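You operate a simulated robot arm through the tools that you are given. There is no shell and no other tool. Be economical: measure what you need, move in short steps, check, and stop when the job is done.

You are at the controls of a simulated robot arm. One attempt, no reset.

TASK
Put one of the potato pieces from the table top on the white dye catcher sheet.
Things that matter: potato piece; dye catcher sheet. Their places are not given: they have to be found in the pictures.

Only the result counts: the job must be done as asked and must still hold three seconds after the hand-in. Knocking over, shifting, dropping, spilling or breaking anything else fails it. Flat cloth is picked up by pressing the open fingertips on it (5 to 10 N) and closing them slowly along it; thin cloth reads only 2 to 8 mm in the jaws.

THE ROBOT
A 6-joint arm with a two-finger parallel gripper, fixed in place. Base frame: the origin is at the foot of the arm, x ahead of it, y to its left, z up; the work surface is at about z = 0. Units: m, degrees, N and s.
With the tool pointing down near the work surface it reaches from about 0.18 to 0.46 m from the base axis. Its first joint turns from -70.0 to 70.0 degrees. Payload 1.9 kg.
Tool frame: the origin (TCP) lies between the finger pads and is the grasp point; the fingertips stand 0.023 m ahead of it; z points along the fingers, y is the line along which they close. Largest opening 0.094 m; finger width 0.038, thickness 0.01; the body of the gripper, 0.054 by 0.096 m, starts 0.039 m behind the TCP.
Orientation is that of the tool frame in the base frame, as a unit quaternion [x, y, z, w]. With the fingers straight down and closing along the base's y, the tool's x points along the base's -x, its y along +y and its z along -z.

THE INTERFACE
- The arm moves only by the tool send_rows. Its argument "plan" is a list of rows, each a list of 5 numbers: the shift along the base's x, y, z in mm, then the turn about the base's z in rad, then the gripper command, from -1 (shut) to 1 (fully open), values between in proportion. In form: [[tx, ty, tz, spin, jaw], ...]. A call has 1 to 8 rows; each row is the pose to reach, as a shift and turn from the pose commanded when the call began. Each row takes 0.2 s and may step no farther than 0.05 m and 8.6 degrees from the row before; otherwise, or with a gripper value out of range, the whole call is refused. A pose out of reach is approached as far as the arm can. The call stops where the force on the tool passes 40 N (or 10 N more than at its start, if that is more) or the arm is blocked; 0.2 s more then pass. Each finger travels about 0.108 m/s and halts on what it meets, pressing with about 30 N; the grip force reading is that of the motor and also rises with nothing between the fingers. The clock runs only during rows and for 0.2 s after the last one: add rows that repeat a pose to give the fingers time. It gives the time, the measured TCP pose, the force on the tool (base axes), the opening and the grip force at its end, in the units of the frame above (readings bear some noise).
- Cameras (640 x 400 px; columns grow to the right, rows downward): "scene" is fixed at [0.0702, 0.303, 0.4301]; the picture's right is [-0.68, -0.73, 0.00], its down [-0.42, 0.39, -0.82] and it looks along [0.60, -0.56, -0.57] (base axes); focal length 227 px, centre (320, 200). "wrist" rides on the gripper at [0.086, 0.016, -0.074] in the tool frame; the picture's right is [-0.18, 0.98, 0.00], its down [-0.58, -0.11, -0.81] and it looks along [-0.79, -0.15, 0.59] (tool axes); focal length 243 px, centre (320, 200).
- grab_frame(camera): a new picture of that camera. The clock stands still meanwhile.
- point_at(camera, pixels): there is no depth. For up to 12 entries [column, row, z] of the newest picture of that camera ("zoom" is the newest enlarged one), the place [x, y] in the base frame at which the ray of that pixel passes the height z, good to about 0.003 m, but the place of the scene camera against the robot may be out by one fixed shift of up to 0.025 m in any direction. The clock stands still meanwhile.
- enlarge(camera, box): a new picture of the part [left, top, right, bottom] of that camera's present view, enlarged. The clock stands still meanwhile.
- close_job(): hands the job in; it is judged then, once.

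Go step by step. Measure first, check grasps and placings, and put right what went wrong. The budget is 60 turns and 26 pictures, counting those below and the enlarged ones. Unless the task says otherwise, let go and move clear before handing in, and close with one line.

The tools are called after "Emit:" as name(argument=value, ...) on one line, values as JSON. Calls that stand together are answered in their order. send_rows: Moves the arm, as the interface text tells. Its arguments: {"type":"object","properties":{"plan":{"type":"array"}},"required":["plan"]} The other tools are called the same way: grab_frame (camera) takes a picture; point_at (camera, pixels) gives the place at which the rays of pixels pass given heights; enlarge (camera, box) takes an enlarged picture of a part of a camera's view; close_job () hands the job in.

At the start:

```text
time_s: 0.0
ee_pos: [0.2605, -0.031, 0.2957]
tcp_rot: [0.0, 1.0, -0.001, 0.001]
contact_force: [0.9, -0.4, 0.5]
gripper_width: 0.0942
grip_force: 0.0
```

scene: 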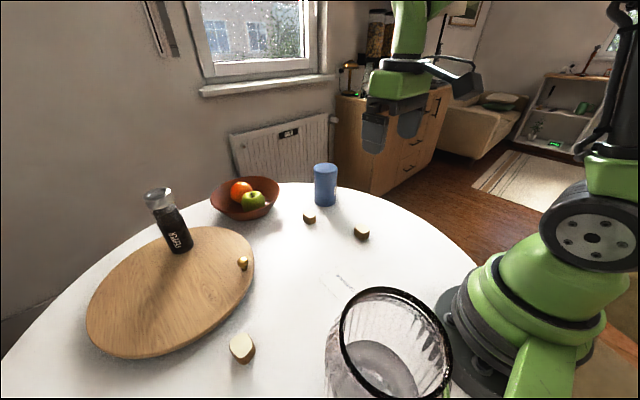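
wrist: 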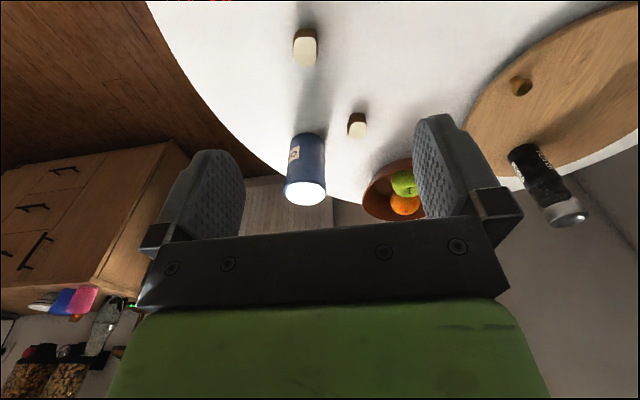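

The scene shows potato-like pieces at (309,218), (361,232) and (242,348), and something small on the board at (243,263). The white sheet isn't obvious on the white table, though there are faint marks near (340,280), so I'll enlarge that area.

Emit:
enlarge(camera="scene", box=[220, 180, 480, 342])

Emit:
enlarge(camera="wrist", box=[140, 0, 640, 240])

```text
2.46 times, centred on (350, 261) of scene
```

zoom: 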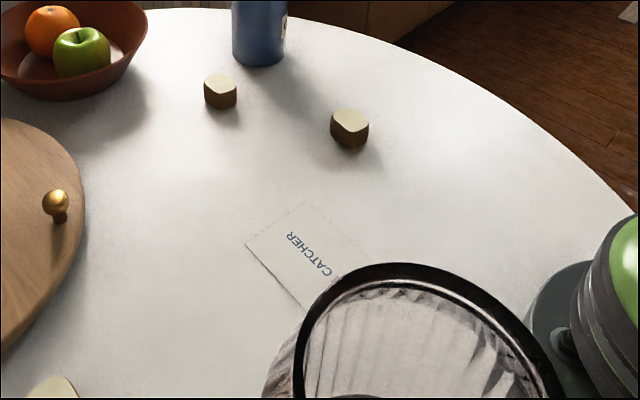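

```text
1.28 times, centred on (390, 120) of wrist
```

zoom: 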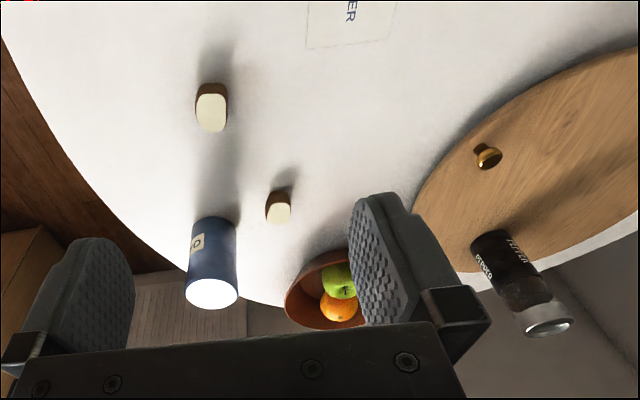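

The enlarged views show the sheet ("CATCHER"), partly hidden behind the glass in the scene view. The potato pieces are clear, so I'll measure them and the sheet.

Emit:
point_at(camera="zoom", pixels=[[307, 48, 0.001], [388, 40, 0.001], [398, 0, 0.001], [311, 0, 0.001], [212, 88, 0.0], [211, 113, 0.025], [277, 195, 0.0], [279, 212, 0.02], [197, 100, 0.025], [227, 100, 0.025], [212, 131, 0.025], [212, 95, 0.025]])

Emit:
point_at(camera="scene", pixels=[[319, 280, 0.001], [344, 263, 0.001], [364, 277, 0.001], [361, 239, 0.0], [362, 231, 0.025], [309, 223, 0.0], [242, 362, 0.0], [242, 345, 0.025], [345, 380, 0], [440, 390, 0], [341, 330, 0.1], [440, 330, 0.1]])

```text
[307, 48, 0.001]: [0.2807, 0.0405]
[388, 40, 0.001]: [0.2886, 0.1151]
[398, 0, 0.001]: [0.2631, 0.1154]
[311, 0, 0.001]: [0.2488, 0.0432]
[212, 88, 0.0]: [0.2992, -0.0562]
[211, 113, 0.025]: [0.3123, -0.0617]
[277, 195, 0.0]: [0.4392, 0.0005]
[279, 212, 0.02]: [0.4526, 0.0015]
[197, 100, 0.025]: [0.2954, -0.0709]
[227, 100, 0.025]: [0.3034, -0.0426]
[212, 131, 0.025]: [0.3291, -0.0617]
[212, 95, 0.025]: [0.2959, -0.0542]
```

```text
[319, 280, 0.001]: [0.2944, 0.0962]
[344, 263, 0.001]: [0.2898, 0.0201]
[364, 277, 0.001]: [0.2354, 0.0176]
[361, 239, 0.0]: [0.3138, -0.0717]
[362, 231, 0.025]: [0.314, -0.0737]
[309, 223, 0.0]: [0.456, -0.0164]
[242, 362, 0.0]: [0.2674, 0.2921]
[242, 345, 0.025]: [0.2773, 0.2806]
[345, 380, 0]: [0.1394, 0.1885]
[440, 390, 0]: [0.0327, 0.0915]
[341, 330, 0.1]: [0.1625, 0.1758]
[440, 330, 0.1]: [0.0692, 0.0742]
```

The wrist measurement puts the piece at about (0.312, -0.06), and the sheet's far edge at x≈0.285 with y from 0.04 to 0.115. The glass stands near (0.11, 0.14), clear of both. I'll move above the piece and look again.

Emit:
send_rows(plan=[[10, -6, -40, 0, 1], [20, -12, -80, 0, 1], [30, -18, -120, 0, 1], [40, -24, -160, 0, 1], [50, -30, -190, 0, 1], [50, -30, -190, 0, 1]])

Emit:
grab_frame(camera="wrist")

```text
time_s: 1.4
ee_pos: [0.3092, -0.0606, 0.1069]
tcp_rot: [0.001, 1.0, -0.001, 0.002]
contact_force: [-0.8, -0.7, 0.0]
gripper_width: 0.0939
grip_force: 0.1
```

```text
21 pictures are left
```

wrist: 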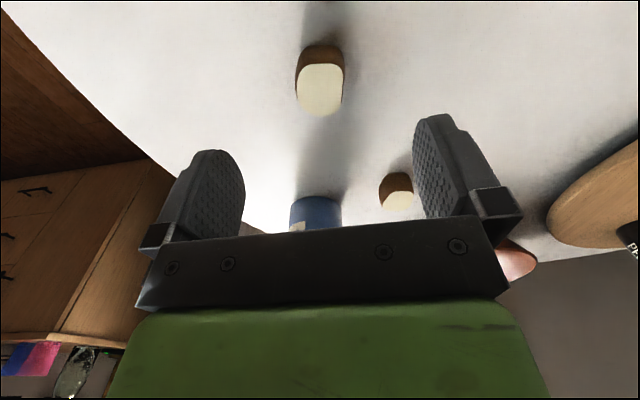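

The piece's top face is centred at about (320,90), with its base edge at about (322,48). I'll measure it to refine the position.

Emit:
point_at(camera="wrist", pixels=[[320, 46, 0.0], [320, 65, 0.02], [320, 65, 0.025], [320, 117, 0.02], [320, 117, 0.025], [296, 85, 0.02], [344, 85, 0.02], [295, 80, 0.0], [396, 175, 0.0]])

```text
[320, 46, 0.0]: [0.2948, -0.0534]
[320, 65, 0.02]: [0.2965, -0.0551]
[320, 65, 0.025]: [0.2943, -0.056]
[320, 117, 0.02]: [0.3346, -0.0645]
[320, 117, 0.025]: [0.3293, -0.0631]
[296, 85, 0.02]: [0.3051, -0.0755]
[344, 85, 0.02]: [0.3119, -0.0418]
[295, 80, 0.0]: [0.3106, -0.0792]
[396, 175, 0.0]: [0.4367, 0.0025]
```

The piece spans about 33 mm in y and x, with its centre near (0.312, -0.060) and a height of about 23 mm. I'll descend with the jaws open so the tips stop about 5 mm above the table, then close.

Emit:
send_rows(plan=[[3, 1, -30, 0, 1], [3, 1, -55, 0, 1], [3, 1, -70, 0, 1], [3, 1, -79, 0, 1], [3, 1, -79, 0, 1]])

Emit:
send_rows(plan=[[0, 0, 0, 0, 0.2], [0, 0, 0, 0, -0.2], [0, 0, 0, 0, -0.5], [0, 0, 0, 0, -0.7], [0, 0, 0, 0, -0.7]])

```text
time_s: 2.6
ee_pos: [0.3136, -0.0607, 0.0263]
tcp_rot: [0.001, 1.0, -0.001, 0.001]
contact_force: [-0.3, -0.2, -0.7]
gripper_width: 0.094
grip_force: 0.1
```

```text
time_s: 3.8
ee_pos: [0.3129, -0.06, 0.0282]
tcp_rot: [0.001, 1.0, -0.001, 0.002]
contact_force: [-0.2, 0.0, 1.1]
gripper_width: 0.0304
grip_force: 29.9
```

The opening reads 30 mm at 30 N, so the piece is held. I'll lift it and move to a viewpoint over the sheet, well above the glass.

Emit:
send_rows(plan=[[0, 0, 40, 0, -0.7], [0, 0, 85, 0, -0.7], [-10, 15, 130, 0, -0.7], [-25, 45, 160, 0, -0.7], [-45, 75, 182, 0, -0.7], [-65, 105, 192, 0, -0.7], [-75, 120, 192, 0, -0.7], [-75, 120, 192, 0, -0.7]])

Emit:
grab_frame(camera="wrist")

Emit:
grab_frame(camera="scene")

```text
time_s: 5.6
ee_pos: [0.2384, 0.0598, 0.2205]
tcp_rot: [0.001, 1.0, -0.001, 0.001]
contact_force: [0.2, -0.1, -0.5]
gripper_width: 0.0141
grip_force: 0.1
```

```text
20 pictures are left
```

wrist: 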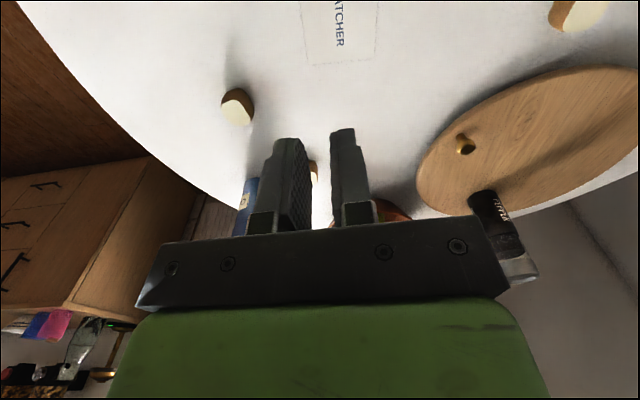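

```text
19 pictures are left
```

scene: 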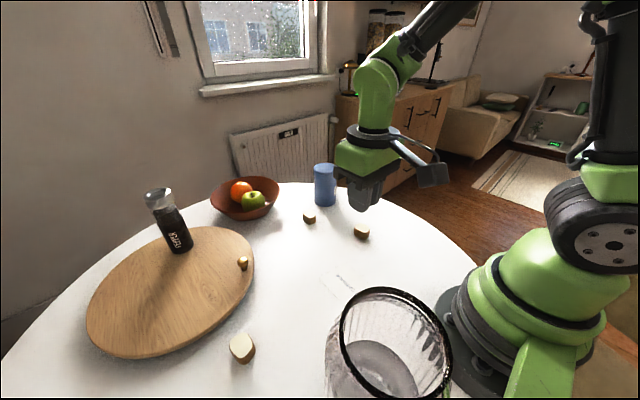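

The opening fell to 14 mm, so the grip slipped. The piece is back on the table near its old spot at wrist (237,105), now turned. I'll measure it and the sheet before regrasping.

Emit:
point_at(camera="wrist", pixels=[[240, 90, 0.0], [237, 112, 0.023], [307, 66, 0.001], [374, 58, 0.001], [302, 2, 0.001], [378, 2, 0.001]])

Emit:
enlarge(camera="wrist", box=[190, 70, 290, 132])

Emit:
enlarge(camera="scene", box=[320, 200, 400, 250])

```text
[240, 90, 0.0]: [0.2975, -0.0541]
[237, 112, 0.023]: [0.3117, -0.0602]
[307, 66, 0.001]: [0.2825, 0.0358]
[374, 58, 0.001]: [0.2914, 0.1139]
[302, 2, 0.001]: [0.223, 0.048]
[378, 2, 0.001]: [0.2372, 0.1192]
```

```text
6.40 times, centred on (240, 101) of wrist
```

zoom: 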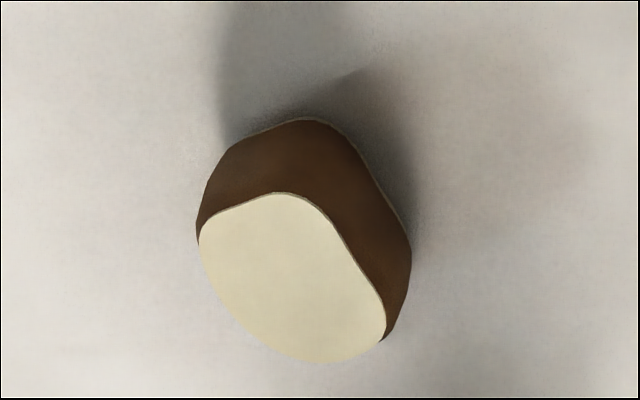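

```text
8.00 times, centred on (360, 225) of scene
```

zoom: 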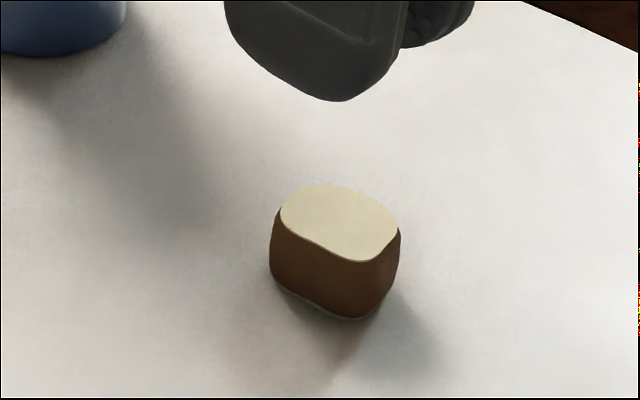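

The piece has barrel-shaped sides, and a high grip slid off. I'll measure its turn from the scene enlargement so I can grip across flat sides, lower down.

Emit:
point_at(camera="zoom", pixels=[[281, 208, 0.023], [290, 193, 0.023], [325, 186, 0.023], [365, 193, 0.023], [392, 212, 0.023], [399, 237, 0.023], [385, 257, 0.023], [360, 262, 0.023], [330, 252, 0.023], [295, 230, 0.023], [340, 224, 0.023], [345, 318, 0.0]])

```text
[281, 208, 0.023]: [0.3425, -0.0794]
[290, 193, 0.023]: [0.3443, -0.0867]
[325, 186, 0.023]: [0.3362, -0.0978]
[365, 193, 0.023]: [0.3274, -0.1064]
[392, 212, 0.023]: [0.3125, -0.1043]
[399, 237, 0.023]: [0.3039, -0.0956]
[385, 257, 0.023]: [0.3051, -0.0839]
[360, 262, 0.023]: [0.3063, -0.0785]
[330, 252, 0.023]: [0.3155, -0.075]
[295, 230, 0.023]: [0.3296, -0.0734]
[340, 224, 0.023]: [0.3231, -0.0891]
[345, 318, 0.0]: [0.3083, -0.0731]
```

Both views agree that the piece's long sides run about 14° counter-clockwise from base x. I'll go back above it, turn the gripper by 0.25 rad, open and look.

Emit:
send_rows(plan=[[10, -30, 0, 0.1, -0.3], [30, -65, -20, 0.2, 0.3], [55, -100, -50, 0.25, 1], [74, -122, -80, 0.25, 1], [74, -122, -115, 0.25, 1], [74, -122, -115, 0.25, 1]])

Emit:
enlarge(camera="wrist", box=[220, 0, 440, 137])

```text
refused: row 3 steps farther than a row can; nothing moved
```

```text
2.91 times, centred on (330, 68) of wrist
```

zoom: 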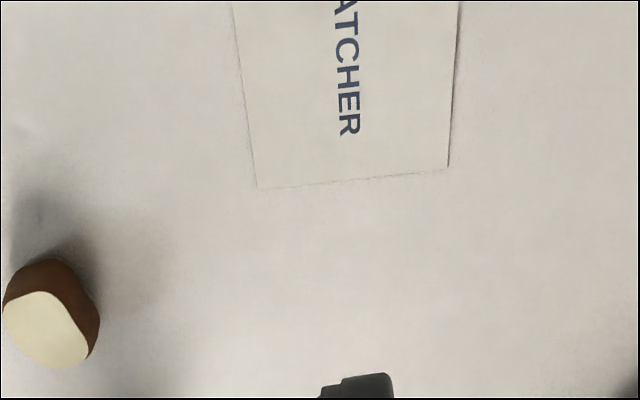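

Row 3 was too long and the call was refused, so nothing moved. The picture does show the sheet's far corners clearly. I'll resend with shorter steps.

Emit:
send_rows(plan=[[10, -30, 0, 0.1, -0.3], [25, -60, -15, 0.2, 0.3], [42, -90, -35, 0.25, 1], [62, -112, -65, 0.25, 1], [74, -122, -100, 0.25, 1], [74, -122, -115, 0.25, 1], [74, -122, -115, 0.25, 1]])

Emit:
enlarge(camera="wrist", box=[160, 0, 480, 200])

```text
time_s: 7.2
ee_pos: [0.3126, -0.0612, 0.1033]
tcp_rot: [-0.125, 0.992, -0.001, 0.001]
contact_force: [0.0, -0.1, 0.1]
gripper_width: 0.0938
grip_force: 0.1
```

```text
2.00 times, centred on (320, 100) of wrist
```

zoom: 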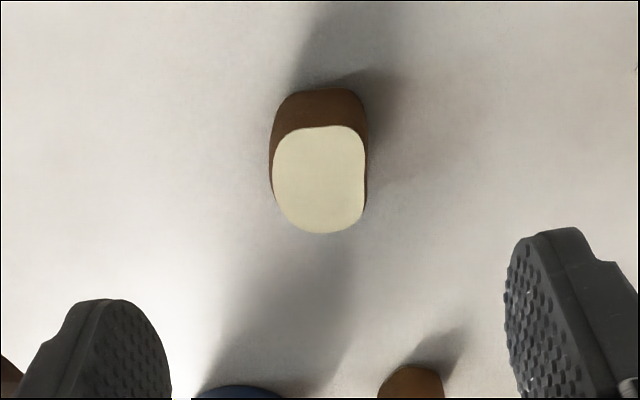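

The piece is now nicely aligned with the jaws, with its top face centred at zoom (320,180). I'll measure its centre.

Emit:
point_at(camera="zoom", pixels=[[320, 90, 0.0], [320, 127, 0.023], [320, 233, 0.023], [320, 180, 0.023], [272, 175, 0.023], [367, 175, 0.023], [270, 150, 0.01], [367, 150, 0.01]])

```text
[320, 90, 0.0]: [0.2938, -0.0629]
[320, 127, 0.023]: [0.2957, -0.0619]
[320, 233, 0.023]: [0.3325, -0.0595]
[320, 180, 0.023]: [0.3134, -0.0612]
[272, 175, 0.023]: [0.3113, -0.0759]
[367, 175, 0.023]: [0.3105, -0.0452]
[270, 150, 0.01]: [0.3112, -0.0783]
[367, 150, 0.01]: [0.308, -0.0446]
```

The piece's centre is (0.3125, -0.061), right under the TCP. I'll descend so the tips stop about 2 mm above the table, close fully, then lift slowly and check.

Emit:
send_rows(plan=[[0, 0, -35, 0, 1], [0, 0, -60, 0, 1], [0, 0, -73, 0, 1], [0, 0, -79, 0, 1], [0, 0, -79, 0, 1]])

Emit:
send_rows(plan=[[0, 0, 0, 0, 0.2], [0, 0, 0, 0, -0.1], [0, 0, 0, 0, -0.3], [0, 0, 0, 0, -0.5], [0, 0, 0, 0, -1], [0, 0, 0, 0, -1]])

Emit:
send_rows(plan=[[0, 0, 2, 0, -1], [0, 0, 5, 0, -1], [0, 0, 9, 0, -1], [0, 0, 14, 0, -1], [0, 0, 20, 0, -1], [0, 0, 26, 0, -1], [0, 0, 32, 0, -1], [0, 0, 38, 0, -1]])

```text
time_s: 8.4
ee_pos: [0.3123, -0.0617, 0.0243]
tcp_rot: [-0.124, 0.992, -0.001, 0.002]
contact_force: [0.0, 0.1, -0.1]
gripper_width: 0.0937
grip_force: 0.0
```

```text
time_s: 9.8
ee_pos: [0.3128, -0.062, 0.0264]
tcp_rot: [-0.125, 0.992, -0.001, 0.002]
contact_force: [-0.3, -0.4, -0.7]
gripper_width: 0.0306
grip_force: 30.2
```

```text
time_s: 11.6
ee_pos: [0.3113, -0.0621, 0.0634]
tcp_rot: [-0.124, 0.992, -0.001, 0.001]
contact_force: [-0.4, 0.5, -0.6]
gripper_width: 0.0304
grip_force: 29.9
```

The piece is held firmly at 30 mm after lifting. I'll rise and carry it to (0.255, 0.078), turning further so the wrist camera swings away from the glass.

Emit:
send_rows(plan=[[0, 0, 25, 0, -1], [0, 0, 55, 0, -1], [-10, 25, 70, 0.12, -1], [-22, 55, 70, 0.25, -1], [-34, 85, 70, 0.38, -1], [-46, 115, 70, 0.5, -1], [-57, 139, 70, 0.55, -1], [-57, 139, 70, 0.55, -1]])

Emit:
grab_frame(camera="scene")

Emit:
grab_frame(camera="wrist")

```text
time_s: 13.4
ee_pos: [0.2549, 0.0771, 0.133]
tcp_rot: [-0.389, 0.921, 0.0, 0.001]
contact_force: [0.4, 0.0, -0.7]
gripper_width: 0.0306
grip_force: 30.4
```

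```text
14 pictures are left
```

scene: 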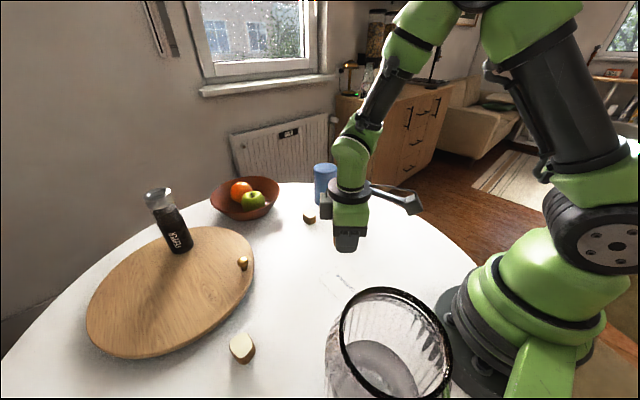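

```text
13 pictures are left
```

wrist: 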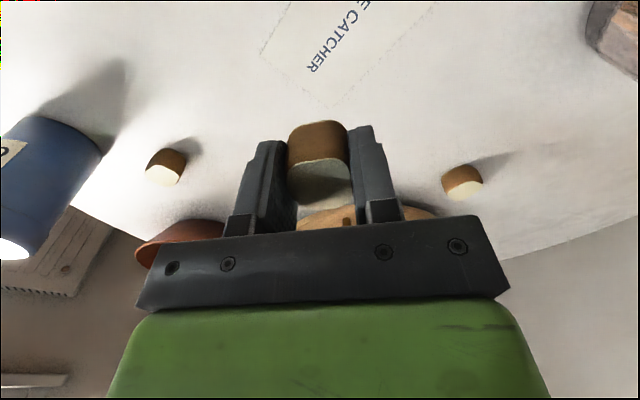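

The piece is still held. The sheet's corners show at wrist (262,55), (333,107) and (425,20), so I'll measure them before lowering.

Emit:
point_at(camera="wrist", pixels=[[262, 55, 0.001], [333, 107, 0.001], [425, 20, 0.001], [315, 68, 0.001], [295, 2, 0.001], [600, 20, 0.001], [165, 150, 0.0], [462, 167, 0.0]])

```text
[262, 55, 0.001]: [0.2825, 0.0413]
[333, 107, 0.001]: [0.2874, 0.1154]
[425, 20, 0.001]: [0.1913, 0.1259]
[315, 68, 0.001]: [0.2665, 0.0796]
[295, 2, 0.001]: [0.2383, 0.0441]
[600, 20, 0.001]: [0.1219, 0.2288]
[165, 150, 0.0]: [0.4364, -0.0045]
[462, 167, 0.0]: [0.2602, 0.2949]
```

The sheet runs from x≈0.285 to below 0.19 and from y≈0.043 to 0.118, so (0.252, 0.08) is well inside it. I'll lower gently.

Emit:
send_rows(plan=[[-3, 2, -30, 0, -1], [-3, 2, -60, 0, -1], [-3, 2, -85, 0, -1], [-3, 2, -97, 0, -1], [-3, 2, -103, 0, -1], [-3, 2, -106, 0, -1], [-3, 2, -106, 0, -1]])

Emit:
grab_frame(camera="wrist")

```text
time_s: 15.0
ee_pos: [0.2531, 0.0783, 0.0276]
tcp_rot: [-0.39, 0.921, 0.0, 0.001]
contact_force: [-0.9, 0.9, 0.1]
gripper_width: 0.0303
grip_force: 29.9
```

```text
12 pictures are left
```

wrist: 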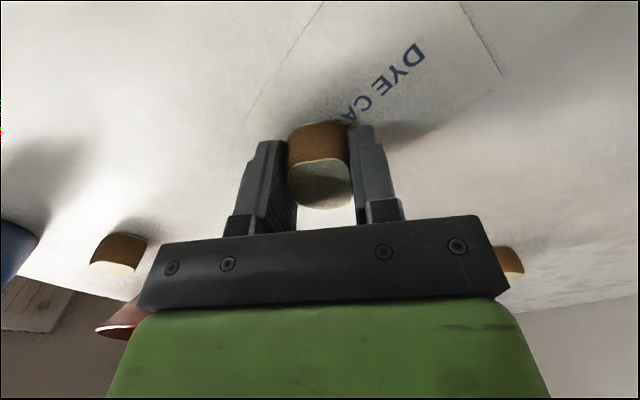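

The piece sits over the sheet, within about a millimetre of it. I'll lower a touch more and open slowly.

Emit:
send_rows(plan=[[0, 0, -1, 0, -1], [0, 0, -1, 0, -0.4], [0, 0, -1, 0, -0.25], [0, 0, -1, 0, -0.1], [0, 0, -1, 0, 0.1], [0, 0, -1, 0, 0.25], [0, 0, -1, 0, 0.25]])

Emit:
send_rows(plan=[[0, 0, 10, 0, 0.25], [0, 0, 30, 0, 0.25], [0, 0, 65, 0, 0.25], [5, -10, 105, 0, 0.25], [10, -40, 125, 0, 0.25], [10, -75, 135, 0, 0.25], [10, -75, 135, 0, 0.25]])

Emit:
grab_frame(camera="wrist")

Emit:
grab_frame(camera="scene")

```text
time_s: 16.6
ee_pos: [0.2521, 0.0787, 0.0265]
tcp_rot: [-0.389, 0.921, -0.001, 0.001]
contact_force: [-0.2, -0.5, 0.1]
gripper_width: 0.0589
grip_force: 0.0
```

```text
time_s: 18.2
ee_pos: [0.2619, 0.0043, 0.1612]
tcp_rot: [-0.389, 0.921, -0.001, 0.001]
contact_force: [-0.9, -0.8, 0.3]
gripper_width: 0.0589
grip_force: 0.2
```

```text
11 pictures are left
```

wrist: 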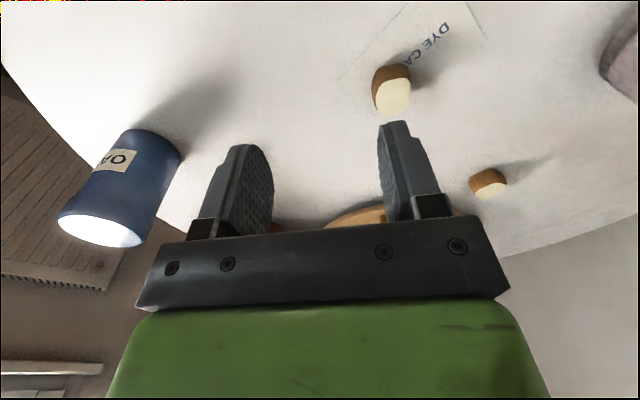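

```text
10 pictures are left
```

scene: 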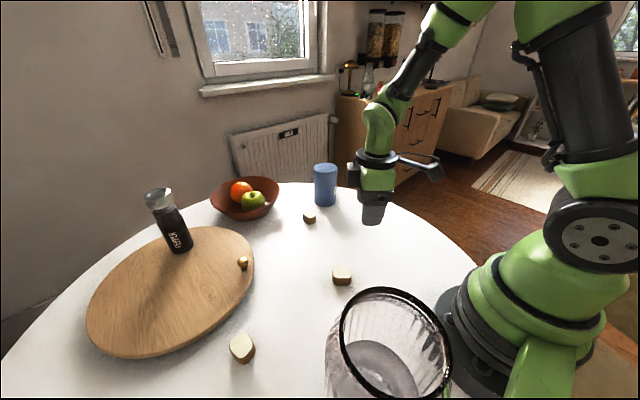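

The piece has been released on the sheet. I'll take one close look to confirm it lies fully inside the sheet.

Emit:
enlarge(camera="scene", box=[290, 240, 400, 310])

```text
5.71 times, centred on (345, 275) of scene
```

zoom: 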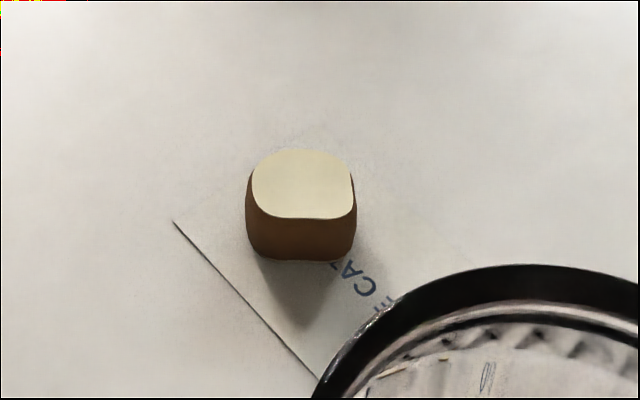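

The enlargement shows the piece standing upright inside the sheet's outline, with the gripper clear and nothing else moved, so I'm handing in.

Emit:
close_job()

```text
The job is handed in.
```

One potato piece is on the white dye catcher sheet, fully inside its edges. My first grip slipped and turned the piece on the table, but the second held; the gripper is clear and nothing else was disturbed.
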